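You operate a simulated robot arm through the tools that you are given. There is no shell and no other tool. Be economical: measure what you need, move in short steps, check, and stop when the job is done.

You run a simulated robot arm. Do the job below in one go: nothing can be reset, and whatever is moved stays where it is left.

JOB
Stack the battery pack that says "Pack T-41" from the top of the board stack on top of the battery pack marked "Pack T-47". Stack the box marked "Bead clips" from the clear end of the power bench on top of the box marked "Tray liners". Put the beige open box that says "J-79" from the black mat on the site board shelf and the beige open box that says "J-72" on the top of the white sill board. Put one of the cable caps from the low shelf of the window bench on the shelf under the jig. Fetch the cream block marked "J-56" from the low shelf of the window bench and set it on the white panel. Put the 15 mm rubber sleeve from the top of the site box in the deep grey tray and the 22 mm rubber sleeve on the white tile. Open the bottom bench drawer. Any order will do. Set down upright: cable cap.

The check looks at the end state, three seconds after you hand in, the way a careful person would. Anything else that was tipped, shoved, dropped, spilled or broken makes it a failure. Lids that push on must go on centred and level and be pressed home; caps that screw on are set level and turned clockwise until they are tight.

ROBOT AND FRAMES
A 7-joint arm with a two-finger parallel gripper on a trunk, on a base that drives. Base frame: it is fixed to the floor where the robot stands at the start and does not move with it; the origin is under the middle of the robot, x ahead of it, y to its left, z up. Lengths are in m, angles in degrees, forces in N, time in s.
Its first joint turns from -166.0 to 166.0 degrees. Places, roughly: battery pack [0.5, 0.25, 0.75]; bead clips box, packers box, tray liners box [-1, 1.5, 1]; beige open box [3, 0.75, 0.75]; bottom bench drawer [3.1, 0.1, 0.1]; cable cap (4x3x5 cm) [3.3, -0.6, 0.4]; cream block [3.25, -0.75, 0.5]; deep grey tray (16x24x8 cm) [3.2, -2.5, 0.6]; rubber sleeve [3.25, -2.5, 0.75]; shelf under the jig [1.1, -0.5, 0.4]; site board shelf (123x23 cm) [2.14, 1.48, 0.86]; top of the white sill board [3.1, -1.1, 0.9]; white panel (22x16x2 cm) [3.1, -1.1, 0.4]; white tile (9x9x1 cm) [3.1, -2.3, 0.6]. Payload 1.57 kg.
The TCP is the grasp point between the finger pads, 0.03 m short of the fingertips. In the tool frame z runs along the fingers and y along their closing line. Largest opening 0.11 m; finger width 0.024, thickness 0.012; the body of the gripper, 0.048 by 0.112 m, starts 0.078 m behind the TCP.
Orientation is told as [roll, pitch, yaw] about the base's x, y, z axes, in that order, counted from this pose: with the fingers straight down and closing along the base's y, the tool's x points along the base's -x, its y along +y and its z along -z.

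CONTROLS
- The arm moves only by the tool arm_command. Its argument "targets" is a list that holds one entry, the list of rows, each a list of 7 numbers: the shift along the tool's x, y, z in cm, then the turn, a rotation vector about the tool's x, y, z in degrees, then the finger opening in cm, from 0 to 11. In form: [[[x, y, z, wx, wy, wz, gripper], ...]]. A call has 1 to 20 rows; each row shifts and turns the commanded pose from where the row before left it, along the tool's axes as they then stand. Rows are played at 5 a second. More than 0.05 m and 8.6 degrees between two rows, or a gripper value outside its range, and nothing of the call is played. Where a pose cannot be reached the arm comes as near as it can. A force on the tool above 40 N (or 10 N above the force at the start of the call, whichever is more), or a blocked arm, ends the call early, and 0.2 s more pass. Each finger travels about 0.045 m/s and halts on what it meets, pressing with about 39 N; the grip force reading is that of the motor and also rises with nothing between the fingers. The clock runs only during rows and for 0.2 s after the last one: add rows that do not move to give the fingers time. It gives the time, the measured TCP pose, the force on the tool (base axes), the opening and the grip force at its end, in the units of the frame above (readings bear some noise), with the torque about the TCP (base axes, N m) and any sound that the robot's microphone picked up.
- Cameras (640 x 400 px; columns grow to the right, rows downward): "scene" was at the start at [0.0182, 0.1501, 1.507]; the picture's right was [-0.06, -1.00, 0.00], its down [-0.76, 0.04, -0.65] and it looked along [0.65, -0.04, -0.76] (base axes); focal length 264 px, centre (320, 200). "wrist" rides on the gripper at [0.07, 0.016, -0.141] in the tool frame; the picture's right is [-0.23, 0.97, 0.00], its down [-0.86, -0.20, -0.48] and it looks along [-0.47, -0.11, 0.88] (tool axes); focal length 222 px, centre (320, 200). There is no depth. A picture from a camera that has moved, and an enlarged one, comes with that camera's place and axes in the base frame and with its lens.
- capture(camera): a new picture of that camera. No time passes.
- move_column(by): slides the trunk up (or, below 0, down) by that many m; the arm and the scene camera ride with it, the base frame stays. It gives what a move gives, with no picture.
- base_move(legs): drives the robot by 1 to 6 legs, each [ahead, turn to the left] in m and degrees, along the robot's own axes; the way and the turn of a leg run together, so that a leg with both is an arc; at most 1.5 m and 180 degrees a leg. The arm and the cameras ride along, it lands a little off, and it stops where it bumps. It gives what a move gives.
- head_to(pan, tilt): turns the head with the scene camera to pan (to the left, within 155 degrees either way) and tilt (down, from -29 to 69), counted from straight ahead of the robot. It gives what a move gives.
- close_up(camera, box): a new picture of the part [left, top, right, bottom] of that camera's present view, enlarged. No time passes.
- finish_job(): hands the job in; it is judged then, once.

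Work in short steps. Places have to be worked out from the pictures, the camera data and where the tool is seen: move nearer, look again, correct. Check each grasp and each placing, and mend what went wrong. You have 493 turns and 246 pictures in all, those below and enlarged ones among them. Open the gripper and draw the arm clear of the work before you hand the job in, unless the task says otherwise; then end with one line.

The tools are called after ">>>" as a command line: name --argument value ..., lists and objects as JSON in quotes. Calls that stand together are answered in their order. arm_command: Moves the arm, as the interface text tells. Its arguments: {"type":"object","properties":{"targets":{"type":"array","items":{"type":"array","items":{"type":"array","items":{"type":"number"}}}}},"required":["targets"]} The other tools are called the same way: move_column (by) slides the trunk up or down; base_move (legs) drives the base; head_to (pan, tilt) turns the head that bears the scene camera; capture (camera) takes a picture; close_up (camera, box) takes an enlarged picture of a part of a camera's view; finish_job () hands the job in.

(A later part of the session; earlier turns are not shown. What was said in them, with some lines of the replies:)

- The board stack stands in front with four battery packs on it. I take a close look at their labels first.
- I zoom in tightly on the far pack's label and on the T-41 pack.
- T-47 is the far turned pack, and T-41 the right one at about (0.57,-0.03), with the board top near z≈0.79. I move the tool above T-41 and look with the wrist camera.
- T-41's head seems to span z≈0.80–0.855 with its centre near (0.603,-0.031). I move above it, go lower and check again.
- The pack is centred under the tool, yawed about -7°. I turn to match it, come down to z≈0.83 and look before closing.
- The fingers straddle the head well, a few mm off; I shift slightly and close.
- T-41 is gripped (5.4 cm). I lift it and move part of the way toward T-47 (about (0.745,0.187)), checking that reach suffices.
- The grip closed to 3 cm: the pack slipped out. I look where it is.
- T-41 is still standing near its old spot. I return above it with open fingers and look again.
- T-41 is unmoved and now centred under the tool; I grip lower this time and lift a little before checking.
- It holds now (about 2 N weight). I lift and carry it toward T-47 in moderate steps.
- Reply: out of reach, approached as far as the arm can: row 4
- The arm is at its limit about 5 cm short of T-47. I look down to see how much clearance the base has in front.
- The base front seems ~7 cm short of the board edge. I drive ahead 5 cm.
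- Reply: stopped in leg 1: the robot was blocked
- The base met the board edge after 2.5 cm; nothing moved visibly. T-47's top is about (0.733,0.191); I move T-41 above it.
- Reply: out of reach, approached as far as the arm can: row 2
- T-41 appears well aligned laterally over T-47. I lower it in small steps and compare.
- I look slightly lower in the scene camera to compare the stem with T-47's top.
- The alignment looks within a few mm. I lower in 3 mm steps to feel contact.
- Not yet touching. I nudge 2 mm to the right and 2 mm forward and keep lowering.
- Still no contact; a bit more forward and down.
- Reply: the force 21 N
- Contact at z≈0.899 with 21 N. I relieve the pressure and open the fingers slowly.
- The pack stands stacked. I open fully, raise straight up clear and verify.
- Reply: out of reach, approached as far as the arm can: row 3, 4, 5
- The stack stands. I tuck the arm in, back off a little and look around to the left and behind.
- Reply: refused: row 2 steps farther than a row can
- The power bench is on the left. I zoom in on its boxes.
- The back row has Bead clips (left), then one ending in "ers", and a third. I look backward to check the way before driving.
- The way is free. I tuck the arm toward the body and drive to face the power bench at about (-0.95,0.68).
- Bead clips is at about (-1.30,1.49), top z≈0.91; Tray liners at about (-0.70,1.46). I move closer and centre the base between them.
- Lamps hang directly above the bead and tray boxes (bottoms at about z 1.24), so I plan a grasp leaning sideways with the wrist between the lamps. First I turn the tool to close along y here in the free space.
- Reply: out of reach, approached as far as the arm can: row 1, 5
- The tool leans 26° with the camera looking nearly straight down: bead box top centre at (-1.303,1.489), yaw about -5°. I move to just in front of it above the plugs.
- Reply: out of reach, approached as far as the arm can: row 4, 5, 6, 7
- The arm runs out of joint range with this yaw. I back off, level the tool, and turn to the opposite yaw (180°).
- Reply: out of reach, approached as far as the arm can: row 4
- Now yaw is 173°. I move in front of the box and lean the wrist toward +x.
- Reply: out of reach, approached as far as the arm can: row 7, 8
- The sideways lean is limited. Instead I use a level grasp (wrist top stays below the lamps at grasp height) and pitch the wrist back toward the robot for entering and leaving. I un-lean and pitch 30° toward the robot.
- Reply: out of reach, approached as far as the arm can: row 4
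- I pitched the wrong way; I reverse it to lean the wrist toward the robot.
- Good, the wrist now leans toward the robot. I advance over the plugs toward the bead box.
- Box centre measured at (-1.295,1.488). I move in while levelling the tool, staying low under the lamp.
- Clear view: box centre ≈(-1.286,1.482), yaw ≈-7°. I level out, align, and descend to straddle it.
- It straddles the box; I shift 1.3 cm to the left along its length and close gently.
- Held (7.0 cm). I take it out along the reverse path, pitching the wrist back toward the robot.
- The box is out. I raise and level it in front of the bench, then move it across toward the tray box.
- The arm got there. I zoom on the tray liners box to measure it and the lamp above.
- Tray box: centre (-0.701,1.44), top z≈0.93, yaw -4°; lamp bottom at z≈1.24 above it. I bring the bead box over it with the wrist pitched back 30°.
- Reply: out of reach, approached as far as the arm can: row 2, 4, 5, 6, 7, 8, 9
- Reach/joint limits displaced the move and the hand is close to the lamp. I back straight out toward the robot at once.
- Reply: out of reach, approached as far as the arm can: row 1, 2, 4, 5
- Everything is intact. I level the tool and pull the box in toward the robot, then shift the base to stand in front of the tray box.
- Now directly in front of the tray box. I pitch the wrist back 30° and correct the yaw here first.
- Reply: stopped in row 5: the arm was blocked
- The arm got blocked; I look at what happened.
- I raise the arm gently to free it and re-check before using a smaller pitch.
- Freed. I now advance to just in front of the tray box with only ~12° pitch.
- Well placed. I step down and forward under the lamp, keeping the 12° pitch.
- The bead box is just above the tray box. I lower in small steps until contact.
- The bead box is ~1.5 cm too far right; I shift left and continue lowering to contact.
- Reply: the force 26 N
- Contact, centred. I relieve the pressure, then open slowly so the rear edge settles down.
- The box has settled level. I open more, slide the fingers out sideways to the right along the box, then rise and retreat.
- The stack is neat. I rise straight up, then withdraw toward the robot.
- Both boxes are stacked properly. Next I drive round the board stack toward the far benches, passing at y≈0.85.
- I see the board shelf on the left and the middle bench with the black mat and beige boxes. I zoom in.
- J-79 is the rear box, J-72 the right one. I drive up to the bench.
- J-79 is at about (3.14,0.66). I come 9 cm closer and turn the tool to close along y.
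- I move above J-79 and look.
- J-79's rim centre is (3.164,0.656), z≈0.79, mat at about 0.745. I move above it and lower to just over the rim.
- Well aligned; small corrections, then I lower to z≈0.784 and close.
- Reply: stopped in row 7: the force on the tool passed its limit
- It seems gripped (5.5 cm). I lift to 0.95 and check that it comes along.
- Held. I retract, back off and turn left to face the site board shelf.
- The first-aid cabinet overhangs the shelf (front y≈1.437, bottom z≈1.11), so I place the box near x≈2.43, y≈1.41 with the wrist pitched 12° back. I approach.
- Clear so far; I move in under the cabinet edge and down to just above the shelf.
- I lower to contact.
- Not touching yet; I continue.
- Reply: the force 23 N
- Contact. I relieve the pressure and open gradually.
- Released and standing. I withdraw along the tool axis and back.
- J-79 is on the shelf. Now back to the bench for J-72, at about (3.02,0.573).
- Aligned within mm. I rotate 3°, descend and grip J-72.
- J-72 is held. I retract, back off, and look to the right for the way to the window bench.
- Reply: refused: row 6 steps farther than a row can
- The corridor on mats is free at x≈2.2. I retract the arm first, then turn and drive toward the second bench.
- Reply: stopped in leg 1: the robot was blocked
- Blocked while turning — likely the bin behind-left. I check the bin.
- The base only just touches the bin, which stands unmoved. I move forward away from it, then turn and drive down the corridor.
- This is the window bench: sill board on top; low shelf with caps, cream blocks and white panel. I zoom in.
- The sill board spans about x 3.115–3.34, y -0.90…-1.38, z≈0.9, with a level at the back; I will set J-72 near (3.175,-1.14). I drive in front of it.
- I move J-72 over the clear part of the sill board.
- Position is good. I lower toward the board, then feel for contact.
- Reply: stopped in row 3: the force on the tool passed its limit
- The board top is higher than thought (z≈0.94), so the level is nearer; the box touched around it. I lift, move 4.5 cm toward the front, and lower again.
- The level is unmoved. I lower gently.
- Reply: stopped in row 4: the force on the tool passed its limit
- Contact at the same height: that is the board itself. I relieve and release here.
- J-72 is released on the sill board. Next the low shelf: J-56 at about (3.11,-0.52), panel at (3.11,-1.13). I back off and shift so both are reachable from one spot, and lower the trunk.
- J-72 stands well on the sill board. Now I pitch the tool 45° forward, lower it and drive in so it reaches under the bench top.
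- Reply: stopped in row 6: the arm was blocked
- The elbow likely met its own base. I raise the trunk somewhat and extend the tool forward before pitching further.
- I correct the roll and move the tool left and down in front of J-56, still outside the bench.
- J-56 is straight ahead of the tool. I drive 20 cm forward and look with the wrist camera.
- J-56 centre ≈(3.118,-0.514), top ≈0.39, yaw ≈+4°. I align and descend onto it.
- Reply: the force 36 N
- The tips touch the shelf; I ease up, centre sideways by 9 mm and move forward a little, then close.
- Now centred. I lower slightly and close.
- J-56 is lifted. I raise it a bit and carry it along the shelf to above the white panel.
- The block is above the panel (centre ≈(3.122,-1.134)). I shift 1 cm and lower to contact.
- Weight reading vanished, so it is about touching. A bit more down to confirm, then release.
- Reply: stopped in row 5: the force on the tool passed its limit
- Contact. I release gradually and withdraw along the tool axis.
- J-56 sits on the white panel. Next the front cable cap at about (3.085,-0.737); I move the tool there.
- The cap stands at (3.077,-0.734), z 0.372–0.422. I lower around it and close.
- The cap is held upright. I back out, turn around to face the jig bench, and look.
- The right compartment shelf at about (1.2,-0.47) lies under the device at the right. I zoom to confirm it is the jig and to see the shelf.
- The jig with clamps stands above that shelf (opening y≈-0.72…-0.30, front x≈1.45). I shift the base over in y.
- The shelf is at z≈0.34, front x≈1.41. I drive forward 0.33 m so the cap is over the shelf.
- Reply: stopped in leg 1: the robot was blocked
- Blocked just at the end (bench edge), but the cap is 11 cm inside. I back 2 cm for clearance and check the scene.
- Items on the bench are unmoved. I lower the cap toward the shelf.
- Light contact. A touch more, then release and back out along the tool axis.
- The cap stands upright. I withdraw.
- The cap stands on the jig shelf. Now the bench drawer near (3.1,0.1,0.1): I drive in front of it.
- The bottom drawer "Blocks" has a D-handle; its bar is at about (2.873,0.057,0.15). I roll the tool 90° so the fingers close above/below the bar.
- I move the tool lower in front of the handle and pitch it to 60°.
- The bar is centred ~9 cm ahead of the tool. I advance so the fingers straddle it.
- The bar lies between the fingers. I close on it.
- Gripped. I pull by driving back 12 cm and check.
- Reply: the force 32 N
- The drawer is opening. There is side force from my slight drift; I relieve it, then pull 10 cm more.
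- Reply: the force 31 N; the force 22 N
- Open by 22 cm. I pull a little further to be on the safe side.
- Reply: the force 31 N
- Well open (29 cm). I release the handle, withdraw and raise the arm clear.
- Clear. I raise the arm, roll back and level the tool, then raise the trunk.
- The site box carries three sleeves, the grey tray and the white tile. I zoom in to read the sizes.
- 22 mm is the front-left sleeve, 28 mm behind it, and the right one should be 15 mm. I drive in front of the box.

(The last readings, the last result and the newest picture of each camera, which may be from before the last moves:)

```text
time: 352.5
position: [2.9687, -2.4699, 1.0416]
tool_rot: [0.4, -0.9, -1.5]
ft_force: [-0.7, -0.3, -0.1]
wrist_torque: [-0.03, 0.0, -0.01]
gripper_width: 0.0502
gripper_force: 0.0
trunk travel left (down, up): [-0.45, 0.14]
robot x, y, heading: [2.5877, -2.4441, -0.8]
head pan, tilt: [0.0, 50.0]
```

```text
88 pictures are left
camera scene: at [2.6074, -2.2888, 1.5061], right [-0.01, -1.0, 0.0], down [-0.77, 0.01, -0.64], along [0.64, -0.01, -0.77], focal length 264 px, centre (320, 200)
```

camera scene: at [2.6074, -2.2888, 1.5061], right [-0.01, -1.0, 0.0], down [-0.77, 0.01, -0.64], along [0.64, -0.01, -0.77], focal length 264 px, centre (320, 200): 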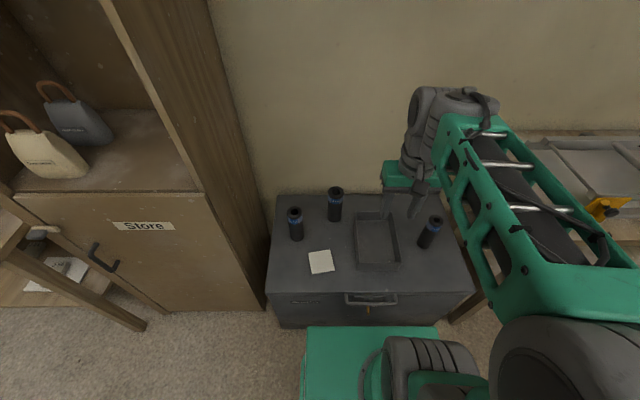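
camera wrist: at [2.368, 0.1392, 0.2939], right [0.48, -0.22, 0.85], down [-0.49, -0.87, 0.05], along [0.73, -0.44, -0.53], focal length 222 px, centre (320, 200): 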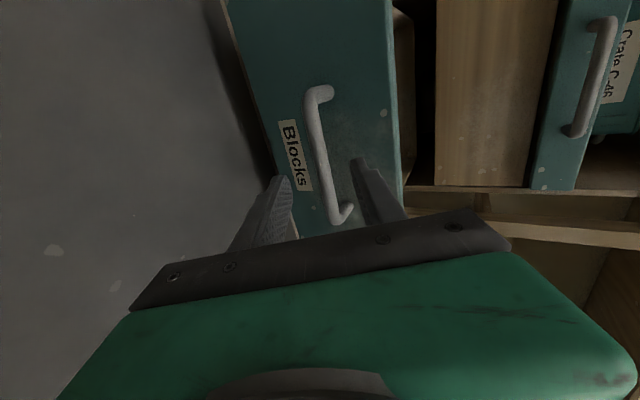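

Sleeve 22 mm stands at about (3.19,-2.20), 15 mm at (3.155,-2.726), box top ≈0.56. I move above the 22 mm sleeve and look.

>>> arm_command --targets '[[[-2.37, 3.07, 2, 0, 0, 0, 8], [-2.37, 3.07, 2, 0, 0, 0, 8], [-2.37, 3.07, 2, 0, 0, 0, 8], [-2.37, 3.07, 2, 0, 0, 0, 8], [-2.37, 3.07, 2, 0, 0, 0, 8], [-2.37, 3.07, 2, 0, 0, 0, 8], [-2.37, 3.07, 2, 0, 0, 0, 8], [-2.37, 3.07, 2, 0, 0, 0, 8], [-2.37, 3.07, 2, 0, 0, 0, 8], [0, 0, 0, 0, 0, 0, 8]]]'

>>> capture --camera "wrist"

>>> capture --camera "scene"

```text
time: 354.7
position: [3.1924, -2.1992, 0.8662]
tool_rot: [0.3, -0.8, -1.5]
ft_force: [-0.1, 0.6, -1.2]
wrist_torque: [0.01, 0.05, 0.0]
gripper_width: 0.0798
gripper_force: 0.2
trunk travel left (down, up): [-0.45, 0.14]
robot x, y, heading: [2.5883, -2.4414, -0.6]
head pan, tilt: [0.0, 50.0]
```

```text
87 pictures are left
camera wrist: at [3.1219, -2.1821, 1.0067], right [0.25, 0.97, 0.01], down [0.84, -0.22, 0.49], along [0.48, -0.12, -0.87], focal length 222 px, centre (320, 200)
```

wrist: 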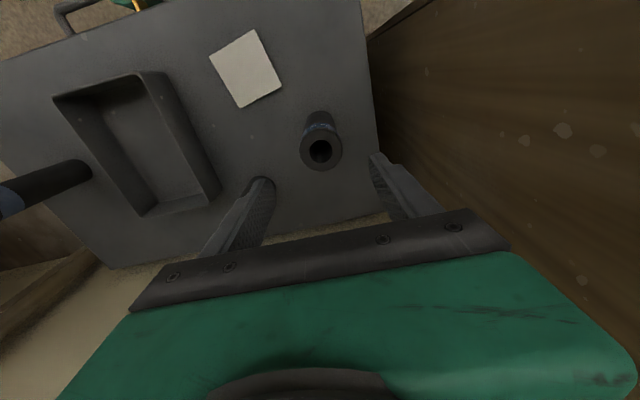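

```text
86 pictures are left
camera scene: at [2.6078, -2.2884, 1.506], right [-0.01, -1.0, 0.0], down [-0.77, 0.01, -0.64], along [0.64, -0.01, -0.77], focal length 264 px, centre (320, 200)
```

scene: 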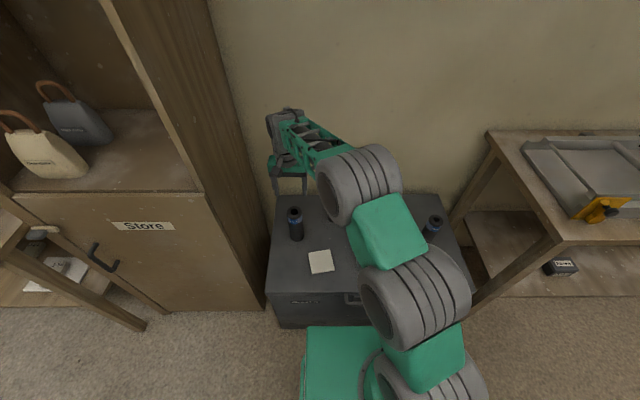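

Sleeve top is at (3.20,-2.20), z≈0.73. I descend around it.

>>> arm_command --targets '[[[-0.6, -0.2, 4, 0, 0, 0, 8], [0, 0, 4, 0, 0, 0, 8], [0, 0, 4, 0, 0, 0, 8], [0, 0, 3.5, 0, 0, 0, 8], [0, 0, 0, 0, 0, 0, 8]]]'

>>> capture --camera "wrist"

>>> close_up --camera "scene" --box '[260, 150, 360, 270]'

```text
time: 355.9
position: [3.2016, -2.2001, 0.7116]
tool_rot: [0.3, -0.9, -1.5]
ft_force: [-0.1, 0.5, -0.3]
wrist_torque: [0.0, -0.03, 0.05]
gripper_width: 0.08
gripper_force: 0.0
trunk travel left (down, up): [-0.45, 0.14]
robot x, y, heading: [2.5891, -2.4422, -0.7]
head pan, tilt: [0.0, 50.0]
```

```text
85 pictures are left
camera wrist: at [3.13, -2.1832, 0.8513], right [0.25, 0.97, 0.01], down [0.84, -0.22, 0.49], along [0.48, -0.12, -0.87], focal length 222 px, centre (320, 200)
```

wrist: 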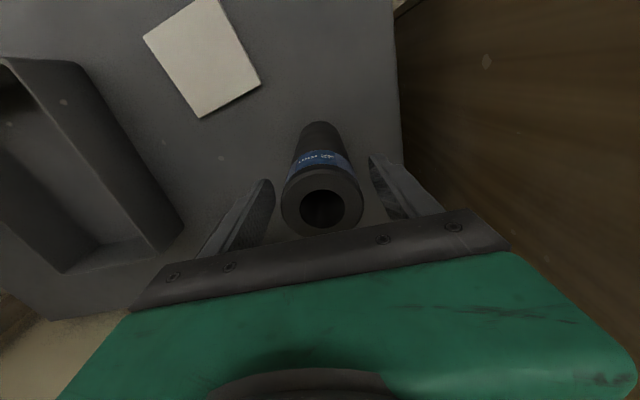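

```text
3.33 times, centred on (310, 210) of scene
camera zoom: at [2.6077, -2.2886, 1.5061], right [-0.01, -1.0, 0.0], down [-0.77, 0.01, -0.64], along [0.64, -0.01, -0.77], focal length 879 px, centre (353, 167)
```

zoom: 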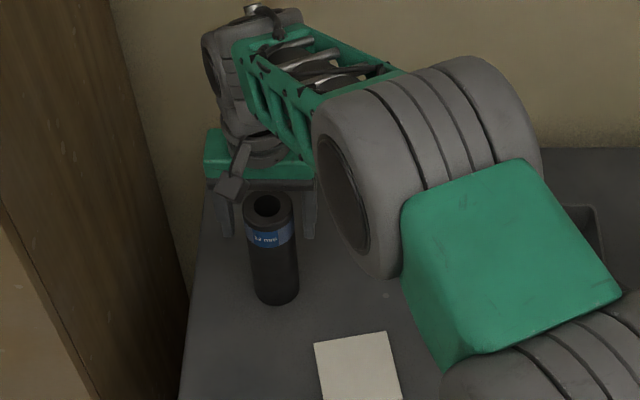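

Aligned. I lower 2 cm more and close on the sleeve.

>>> arm_command --targets '[[[0, 0, 2, 0, 0, 0, 8], [0, 0, 0, 0, 0, 0, 7], [0, 0, 0, 0, 0, 0, 6], [0, 0, 0, 0, 0, 0, 5], [0, 0, 0, 0, 0, 0, 4], [0, 0, 0, 0, 0, 0, 3], [0, 0, 0, 0, 0, 0, 2], [0, 0, 0, 0, 0, 0, 2]]]'

>>> arm_command --targets '[[[0, 0, -1, 0, 0, 0, 2], [0, 0, -3, 0, 0, 0, 2], [0, 0, -3, 0, 0, 0, 2], [0, 0, 0, 0, 0, 0, 2]]]'

>>> close_up --camera "scene" --box '[260, 150, 360, 270]'

```text
time: 357.7
position: [3.201, -2.2003, 0.6924]
tool_rot: [0.3, -0.8, -1.5]
ft_force: [-0.8, 0.0, -0.3]
wrist_torque: [0.01, -0.01, 0.02]
gripper_width: 0.0552
gripper_force: 39.2
trunk travel left (down, up): [-0.45, 0.14]
robot x, y, heading: [2.592, -2.4445, -0.5]
head pan, tilt: [0.0, 50.0]
```

```text
time: 358.7
position: [3.1983, -2.199, 0.7618]
tool_rot: [0.3, -0.9, -1.5]
ft_force: [-0.4, 0.2, -0.8]
wrist_torque: [0.01, 0.04, 0.01]
gripper_width: 0.0554
gripper_force: 39.0
trunk travel left (down, up): [-0.45, 0.14]
robot x, y, heading: [2.5896, -2.4408, -1.0]
head pan, tilt: [0.0, 50.0]
```

```text
3.33 times, centred on (310, 210) of scene
camera zoom: at [2.6073, -2.2888, 1.5061], right [-0.01, -1.0, 0.0], down [-0.77, 0.01, -0.64], along [0.64, -0.01, -0.77], focal length 879 px, centre (353, 167)
```

zoom: 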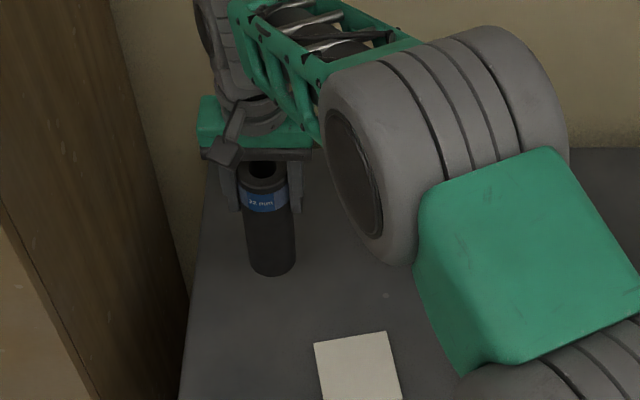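

The 22 mm sleeve is held. I move it over the white tile at (3.082,-2.295).

>>> arm_command --targets '[[[0, 0, -2, 0, 0, 0, 2], [2.84, -2.48, 0, 0, 0, 0, 2], [2.84, -2.48, 0, 0, 0, 0, 2], [2.84, -2.48, 0, 0, 0, 0, 2], [2.84, -2.48, 0, 0, 0, 0, 2], [0, 0, 3, 0, 0, 0, 2], [0, 0, 3, 0, 0, 0, 2], [0, 0, 0, 0, 0, 0, 2]]]'

>>> close_up --camera "scene" --box '[260, 180, 400, 300]'

>>> capture --camera "wrist"

```text
time: 360.5
position: [3.0835, -2.2959, 0.7196]
tool_rot: [0.3, -0.9, -1.5]
ft_force: [-0.5, 0.8, -0.5]
wrist_torque: [0.02, -0.01, 0.03]
gripper_width: 0.0552
gripper_force: 38.8
trunk travel left (down, up): [-0.45, 0.14]
robot x, y, heading: [2.586, -2.4451, -0.5]
head pan, tilt: [0.0, 50.0]
```

```text
3.33 times, centred on (330, 240) of scene
camera zoom: at [2.6076, -2.2887, 1.5061], right [-0.01, -1.0, 0.0], down [-0.77, 0.01, -0.64], along [0.64, -0.01, -0.77], focal length 879 px, centre (287, 67)
```

zoom: 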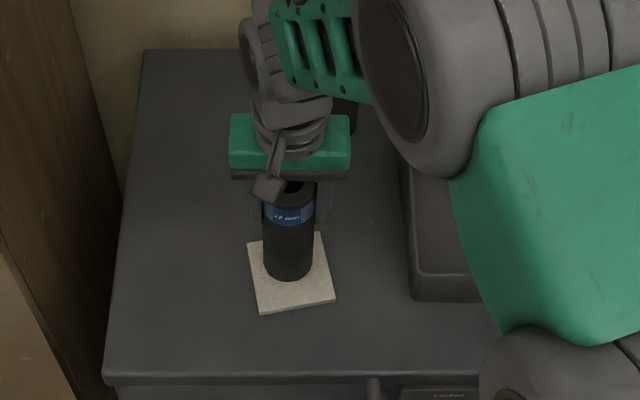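

```text
81 pictures are left
camera wrist: at [3.0125, -2.2802, 0.8602], right [0.25, 0.97, 0.01], down [0.84, -0.22, 0.49], along [0.48, -0.12, -0.87], focal length 222 px, centre (320, 200)
```

wrist: 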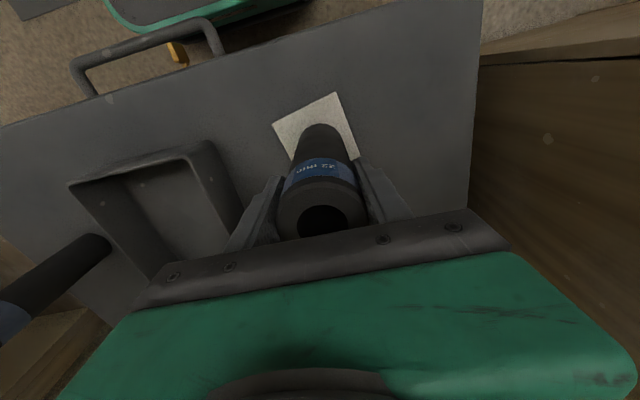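

Nearly centred over the tile. I lower to contact with a 4 mm forward correction.

>>> arm_command --targets '[[[-0.4, 0, 0.8, 0, 0, 0, 2], [0, 0, 0.3, 0, 0, 0, 2], [0, 0, 0.2, 0, 0, 0, 2], [0, 0, 0.2, 0, 0, 0, 2], [0, 0, 0.2, 0, 0, 0, 2], [0, 0, 0.2, 0, 0, 0, 2], [0, 0, 0, 0, 0, 0, 2]]]'

>>> close_up --camera "scene" --box '[260, 180, 400, 300]'

```text
time: 362.1
position: [3.0883, -2.2965, 0.7018]
tool_rot: [0.4, -1.0, -1.5]
ft_force: [-1.9, 0.2, 8.2]
wrist_torque: [-0.3, 0.14, -0.04]
gripper_width: 0.0554
gripper_force: 39.1
trunk travel left (down, up): [-0.45, 0.14]
robot x, y, heading: [2.5866, -2.4412, -0.7]
head pan, tilt: [0.0, 50.0]
```

```text
3.33 times, centred on (330, 240) of scene
camera zoom: at [2.6067, -2.289, 1.5062], right [-0.01, -1.0, 0.0], down [-0.77, 0.01, -0.64], along [0.64, -0.01, -0.77], focal length 879 px, centre (287, 67)
```

zoom: 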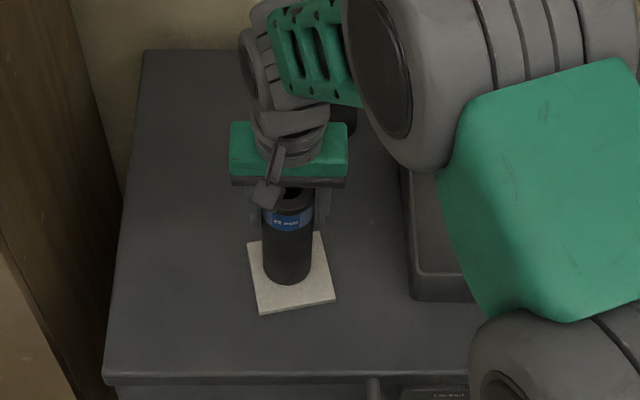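

Contact, well centred on the tile. I release and rise.

>>> arm_command --targets '[[[0, 0, -0.1, 0, 0, 0, 2], [0, 0, 0, 0, 0, 0, 5.5], [0, 0, 0, 0, 0, 0, 5.7], [0, 0, 0, 0, 0, 0, 6], [0, 0, 0, 0, 0, 0, 6.8], [0, 0, 0, 0, 0, 0, 8], [0, 0, -2, 0, 0, 0, 8], [0, 0, -4, 0, 0, 0, 8], [0, 0, -4, 0, 0, 0, 8], [0, 0, -4, 0, 0, 0, 8], [0, 0, 0, 0, 0, 0, 8]]]'

>>> capture --camera "wrist"

```text
time: 364.5
position: [3.0865, -2.2973, 0.8415]
tool_rot: [0.3, -0.9, -1.5]
ft_force: [-0.2, -0.7, 1.0]
wrist_torque: [0.02, 0.0, 0.01]
gripper_width: 0.0797
gripper_force: 0.1
trunk travel left (down, up): [-0.45, 0.14]
robot x, y, heading: [2.5906, -2.4462, -1.0]
head pan, tilt: [0.0, 50.0]
```

```text
79 pictures are left
camera wrist: at [3.0155, -2.28, 0.9821], right [0.25, 0.97, 0.01], down [0.84, -0.22, 0.49], along [0.48, -0.12, -0.87], focal length 222 px, centre (320, 200)
```

wrist: 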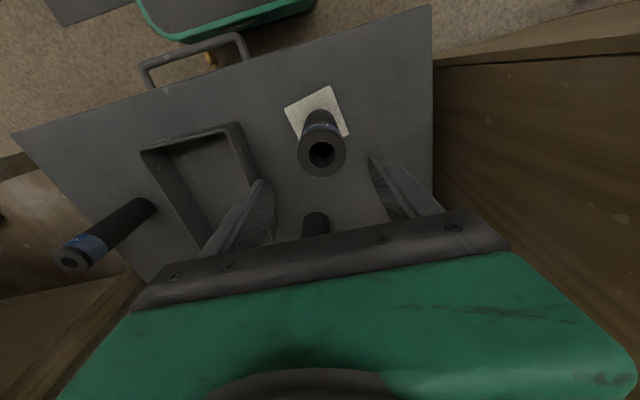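

The 22 mm sleeve stands on the tile. I move above the 15 mm sleeve at (3.155,-2.705).

>>> arm_command --targets '[[[-0.88, -4.5, 0, 0, 0, 0, 8], [-0.88, -4.5, 0, 0, 0, 0, 8], [-0.88, -4.5, 0, 0, 0, 0, 8], [-0.88, -4.5, 0, 0, 0, 0, 8], [-0.88, -4.5, 0, 0, 0, 0, 8], [-0.88, -4.5, 0, 0, 0, 0, 8], [-0.88, -4.5, 0, 0, 0, 0, 8], [-0.88, -4.5, 0, 0, 0, 0, 8], [-0.88, -4.5, 0, 0, 0, 0, 8], [0, 0, 0, 0, 0, 0, 8]]]'

>>> capture --camera "wrist"

>>> capture --camera "scene"

```text
time: 366.7
position: [3.1549, -2.7051, 0.84]
tool_rot: [0.3, -0.9, -1.5]
ft_force: [0.1, -0.9, 0.4]
wrist_torque: [0.0, -0.03, -0.01]
gripper_width: 0.08
gripper_force: 0.1
trunk travel left (down, up): [-0.45, 0.14]
robot x, y, heading: [2.588, -2.4436, -0.7]
head pan, tilt: [0.0, 50.0]
```

```text
78 pictures are left
camera wrist: at [3.0841, -2.6875, 0.9803], right [0.25, 0.97, 0.01], down [0.84, -0.22, 0.49], along [0.48, -0.12, -0.87], focal length 222 px, centre (320, 200)
```

wrist: 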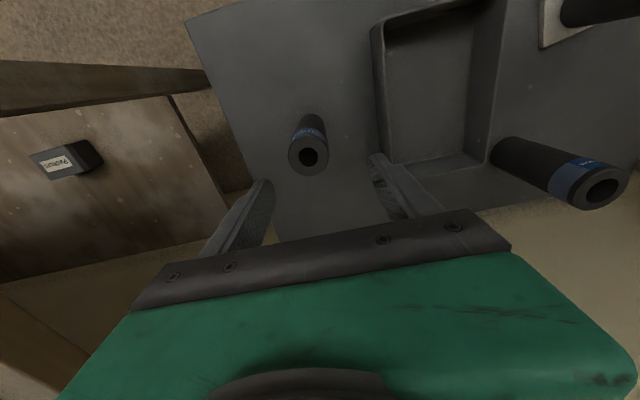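

```text
77 pictures are left
camera scene: at [2.6075, -2.2894, 1.5061], right [-0.01, -1.0, 0.0], down [-0.77, 0.01, -0.64], along [0.64, -0.01, -0.77], focal length 264 px, centre (320, 200)
```

scene: 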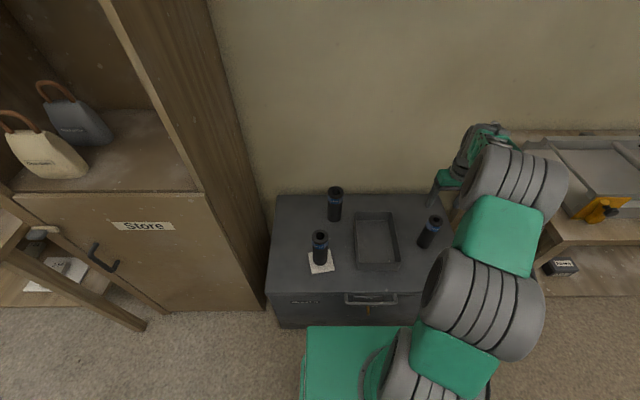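

>>> close_up --camera "scene" --box '[400, 195, 460, 255]'

```text
6.67 times, centred on (430, 225) of scene
camera zoom: at [2.6075, -2.2894, 1.5061], right [-0.01, -1.0, 0.0], down [-0.77, 0.01, -0.64], along [0.64, -0.01, -0.77], focal length 1758 px, centre (-413, 33)
```

zoom: 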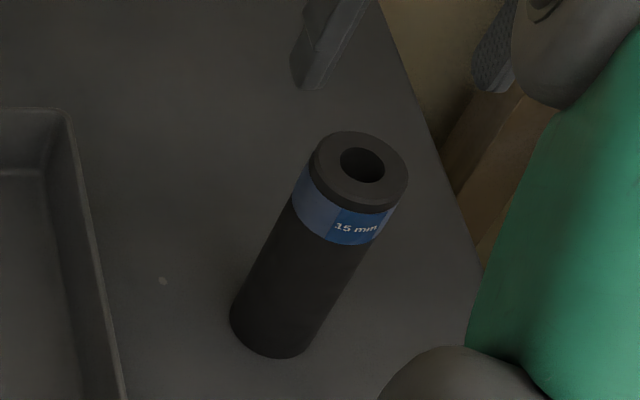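

It is the 15 mm sleeve, at (3.16,-2.719). I descend and grip it.

>>> arm_command --targets '[[[-0.5, -1.4, 3, 0, 0, 0, 8], [0, 0, 4, 0, 0, 0, 8], [0, 0, 4, 0, 0, 0, 8], [0, 0, 3.5, 0, 0, 0, 8], [0, 0, 0, 0, 0, 0, 7], [0, 0, 0, 0, 0, 0, 6], [0, 0, 0, 0, 0, 0, 5], [0, 0, 0, 0, 0, 0, 4], [0, 0, 0, 0, 0, 0, 3], [0, 0, 0, 0, 0, 0, 2], [0, 0, 0, 0, 0, 0, 2]]]'

>>> arm_command --targets '[[[0, 0, -1, 0, 0, 0, 2], [0, 0, -3, 0, 0, 0, 2], [0, 0, -4, 0, 0, 0, 2], [0, 0, -4, 0, 0, 0, 2], [0, 0, 0, 0, 0, 0, 2]]]'

>>> capture --camera "wrist"

```text
time: 369.1
position: [3.1606, -2.7171, 0.6961]
tool_rot: [0.4, -0.9, -1.5]
ft_force: [0.1, 0.6, -0.4]
wrist_torque: [0.03, -0.04, -0.01]
gripper_width: 0.0485
gripper_force: 39.2
trunk travel left (down, up): [-0.45, 0.14]
robot x, y, heading: [2.5848, -2.4462, -0.7]
head pan, tilt: [0.0, 50.0]
```

```text
time: 370.3
position: [3.1582, -2.7182, 0.8156]
tool_rot: [0.5, -0.9, -1.5]
ft_force: [-0.1, -0.2, -0.9]
wrist_torque: [0.0, 0.01, 0.0]
gripper_width: 0.0483
gripper_force: 39.1
trunk travel left (down, up): [-0.45, 0.14]
robot x, y, heading: [2.5871, -2.4422, -0.7]
head pan, tilt: [0.0, 50.0]
```

```text
75 pictures are left
camera wrist: at [3.088, -2.7012, 0.9563], right [0.25, 0.97, 0.01], down [0.84, -0.22, 0.49], along [0.48, -0.12, -0.87], focal length 222 px, centre (320, 200)
```

wrist: 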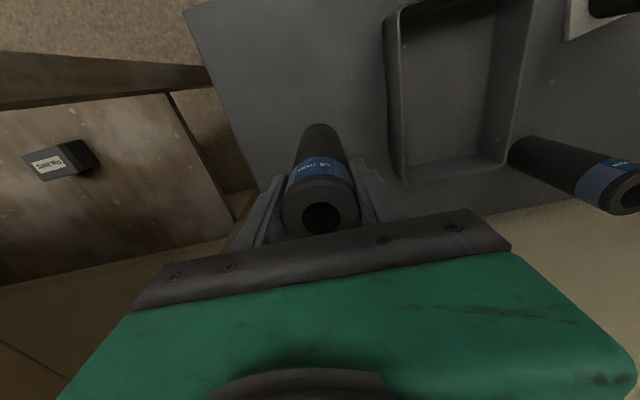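

Held. I carry it over the deep grey tray (centre ≈(3.135,-2.518)).

>>> arm_command --targets '[[[0.56, 3.95, -0.5, 0, 0, 0, 2], [0.56, 3.95, 0, 0, 0, 0, 2], [0.56, 3.95, 0, 0, 0, 0, 2], [0.56, 3.95, 0, 0, 0, 0, 2], [0.56, 3.95, 0, 0, 0, 0, 2], [0, 0, 0, 0, 0, 0, 2]]]'

>>> capture --camera "wrist"

>>> close_up --camera "scene" --box '[280, 160, 440, 290]'

```text
time: 371.7
position: [3.1366, -2.5182, 0.8221]
tool_rot: [0.3, -1.0, -1.4]
ft_force: [0.6, -0.4, 0.1]
wrist_torque: [-0.01, 0.01, 0.01]
gripper_width: 0.0483
gripper_force: 38.9
trunk travel left (down, up): [-0.45, 0.14]
robot x, y, heading: [2.5874, -2.4428, -0.7]
head pan, tilt: [0.0, 50.0]
```

```text
74 pictures are left
camera wrist: at [3.0656, -2.5019, 0.9619], right [0.25, 0.97, 0.01], down [0.84, -0.22, 0.49], along [0.48, -0.12, -0.87], focal length 222 px, centre (320, 200)
```

wrist: 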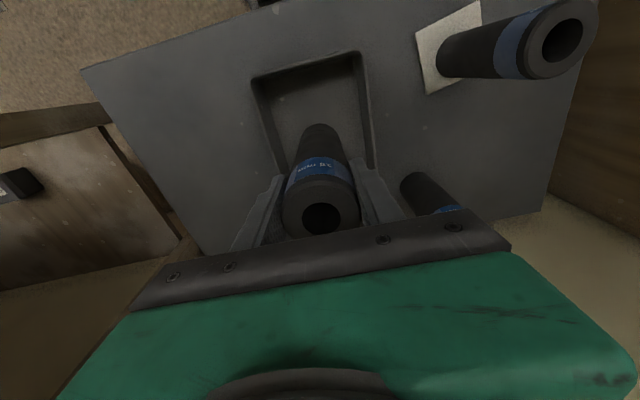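

```text
3.08 times, centred on (360, 225) of scene
camera zoom: at [2.6074, -2.2886, 1.506], right [-0.01, -1.0, 0.0], down [-0.77, 0.01, -0.64], along [0.64, -0.01, -0.77], focal length 811 px, centre (197, 123)
```

zoom: 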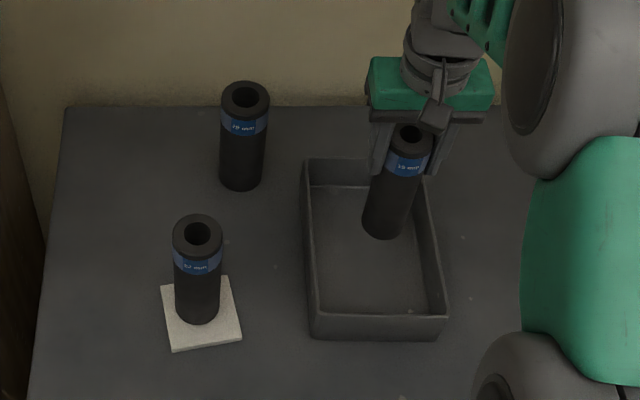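

Right over the tray. I lower until it touches the tray floor.

>>> arm_command --targets '[[[0, 0, 4, 0, 0, 0, 2], [0, 0, 4, 0, 0, 0, 2], [0, 0, 2.5, 0, 0, 0, 2], [0, 0, 0.5, 0, 0, 0, 2], [0, 0, 0.4, 0, 0, 0, 2], [0, 0, 0.3, 0, 0, 0, 2], [0, 0, 0.3, 0, 0, 0, 2], [0, 0, 0.3, 0, 0, 0, 2], [0, 0, 0, 0, 0, 0, 2]]]'

>>> close_up --camera "scene" --box '[280, 160, 440, 290]'

```text
time: 373.7
position: [3.1395, -2.5184, 0.7022]
tool_rot: [0.3, -1.2, -1.5]
ft_force: [-5.0, 0.9, 25.7]
wrist_torque: [-0.32, 0.55, -0.1]
gripper_width: 0.0484
gripper_force: 38.7
trunk travel left (down, up): [-0.45, 0.14]
robot x, y, heading: [2.5872, -2.4421, -0.5]
head pan, tilt: [0.0, 50.0]
```

```text
3.08 times, centred on (360, 225) of scene
camera zoom: at [2.6051, -2.2885, 1.5064], right [-0.01, -1.0, 0.0], down [-0.77, 0.01, -0.64], along [0.64, -0.01, -0.77], focal length 811 px, centre (197, 123)
```

zoom: 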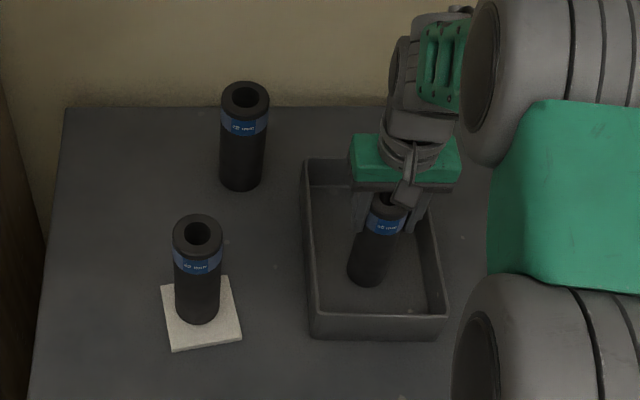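

Contact with the tray floor. I relieve, release and rise.

>>> arm_command --targets '[[[0, 0, -0.4, 0, 0, 0, 2], [0, 0, 0, 0, 0, 0, 4.8], [0, 0, 0, 0, 0, 0, 5.1], [0, 0, 0, 0, 0, 0, 5.5], [0, 0, 0, 0, 0, 0, 6.3], [0, 0, 0, 0, 0, 0, 7.2], [0, 0, -2, 0, 0, 0, 7.2], [0, 0, -4, 0, 0, 0, 7.2], [0, 0, -4, 0, 0, 0, 7.2], [0, 0, -4, 0, 0, 0, 7.2], [0, 0, -4, 0, 0, 0, 7.2], [4, 0, -2, 0, 0, 0, 7.2], [4, 0, 0, 0, 0, 0, 7.2], [4, 0, 0, 0, 0, 0, 7.2]]]'

>>> capture --camera "scene"

```text
time: 376.7
position: [3.0147, -2.518, 0.9015]
tool_rot: [0.3, -0.9, -1.4]
ft_force: [0.2, 0.0, -0.4]
wrist_torque: [0.02, 0.0, 0.0]
gripper_width: 0.072
gripper_force: 0.1
trunk travel left (down, up): [-0.45, 0.14]
robot x, y, heading: [2.587, -2.4452, -0.9]
head pan, tilt: [0.0, 50.0]
```

```text
71 pictures are left
camera scene: at [2.6074, -2.2888, 1.5061], right [-0.01, -1.0, 0.0], down [-0.77, 0.01, -0.64], along [0.64, -0.01, -0.77], focal length 264 px, centre (320, 200)
```

scene: 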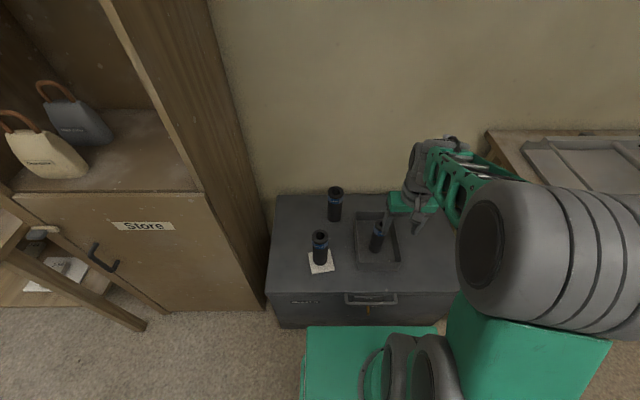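

Both sleeves stand in place. I draw the arm clear and back off, then take a last look.

>>> arm_command --targets '[[[2, 2, -3, 0, 0, 0, 7.2], [2, 2, -3, 0, 0, 0, 7.2], [0, 2, -3, 0, 0, 0, 7.2], [0, 0, 0, 0, 0, 0, 7.2]]]'

>>> base_move --legs '[[-0.3, 0]]'

>>> capture --camera "scene"

```text
time: 377.7
position: [2.9754, -2.455, 0.99]
tool_rot: [0.2, -0.9, -1.4]
ft_force: [0.3, 0.5, -0.3]
wrist_torque: [0.02, 0.0, 0.02]
gripper_width: 0.0722
gripper_force: 0.0
trunk travel left (down, up): [-0.45, 0.14]
robot x, y, heading: [2.5874, -2.446, -0.7]
head pan, tilt: [0.0, 50.0]
```

```text
time: 379.8
position: [2.6733, -2.4524, 0.9899]
tool_rot: [0.2, -0.9, -1.5]
ft_force: [-0.1, 0.0, -0.4]
wrist_torque: [0.04, -0.02, -0.04]
gripper_width: 0.072
gripper_force: 0.2
trunk travel left (down, up): [-0.45, 0.14]
robot x, y, heading: [2.2847, -2.4393, -0.9]
head pan, tilt: [0.0, 50.0]
```

```text
70 pictures are left
camera scene: at [2.3039, -2.2852, 1.5061], right [-0.01, -1.0, 0.0], down [-0.77, 0.01, -0.64], along [0.64, -0.01, -0.77], focal length 264 px, centre (320, 200)
```

scene: 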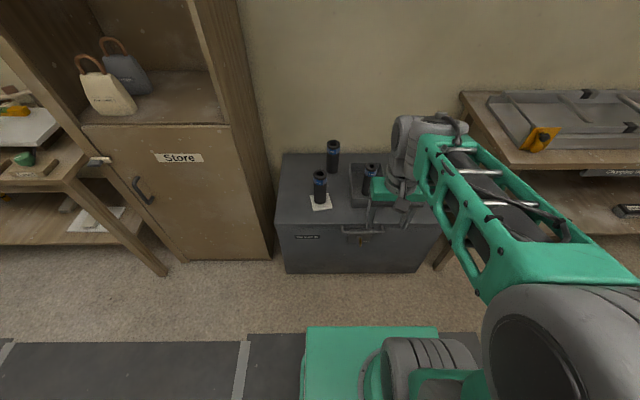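

All fine here. I take one distant look back toward the drawer and the board stack.

>>> head_to --pan 85 --tilt 25

>>> capture --camera "scene"

>>> head_to --pan 118 --tilt 15

>>> close_up --camera "scene" --box '[160, 80, 480, 300]'

```text
time: 381.4
position: [2.6724, -2.4521, 0.9899]
tool_rot: [0.3, -0.9, -1.4]
ft_force: [0.1, 0.4, 0.1]
wrist_torque: [0.0, -0.01, 0.01]
gripper_width: 0.072
gripper_force: 0.1
trunk travel left (down, up): [-0.45, 0.14]
robot x, y, heading: [2.286, -2.4398, -0.8]
head pan, tilt: [85.0, 25.0]
```

```text
69 pictures are left
camera scene: at [2.2361, -2.1926, 1.5435], right [0.99, -0.1, 0.0], down [-0.04, -0.42, -0.91], along [0.09, 0.9, -0.42], focal length 264 px, centre (320, 200)
```

scene: 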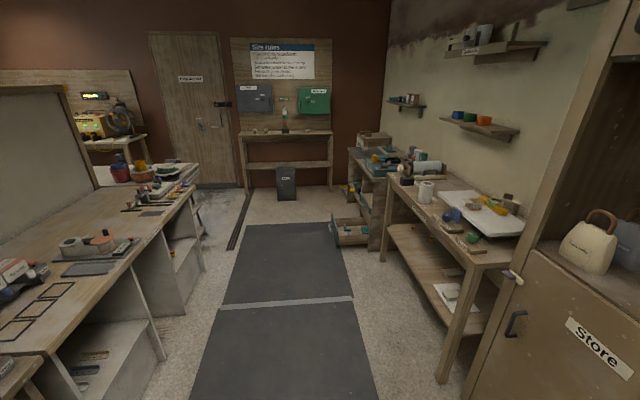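

```text
time: 382.4
position: [2.6714, -2.4521, 0.9905]
tool_rot: [0.3, -0.9, -1.6]
ft_force: [0.1, 0.3, 1.1]
wrist_torque: [0.02, -0.01, 0.0]
gripper_width: 0.0721
gripper_force: 0.0
trunk travel left (down, up): [-0.45, 0.14]
robot x, y, heading: [2.2803, -2.4368, -0.8]
head pan, tilt: [118.0, 15.0]
```

```text
1.82 times, centred on (320, 190) of scene
camera zoom: at [2.1842, -2.2013, 1.5598], right [0.89, 0.46, 0.0], down [0.12, -0.23, -0.97], along [-0.44, 0.86, -0.26], focal length 479 px, centre (320, 218)
```

zoom: 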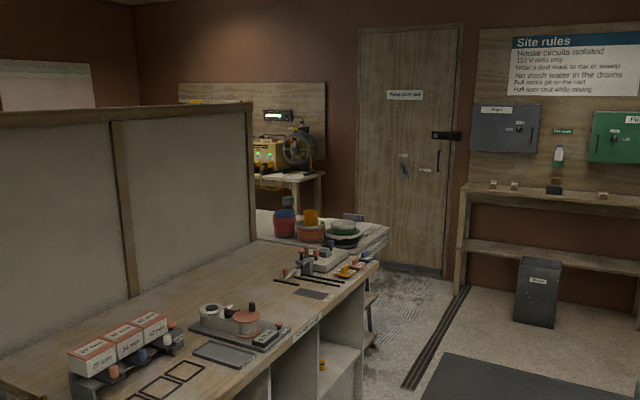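

Everything is in place: the drawer is open, the cap is on the jig shelf, J-79 is on the board shelf, and J-72 and J-56 are where they belong. The battery stack shows behind the tubs and the gripper is open and clear, so I hand in.

>>> finish_job

```text
The job is handed in.
```

I finished every part of the job and handed it in: both stacks, all the boxes, the cable cap, the block, the sleeves and the drawer. Nothing looked tipped or shoved in my checks, though the base touched the board stack and the bin lightly while driving.
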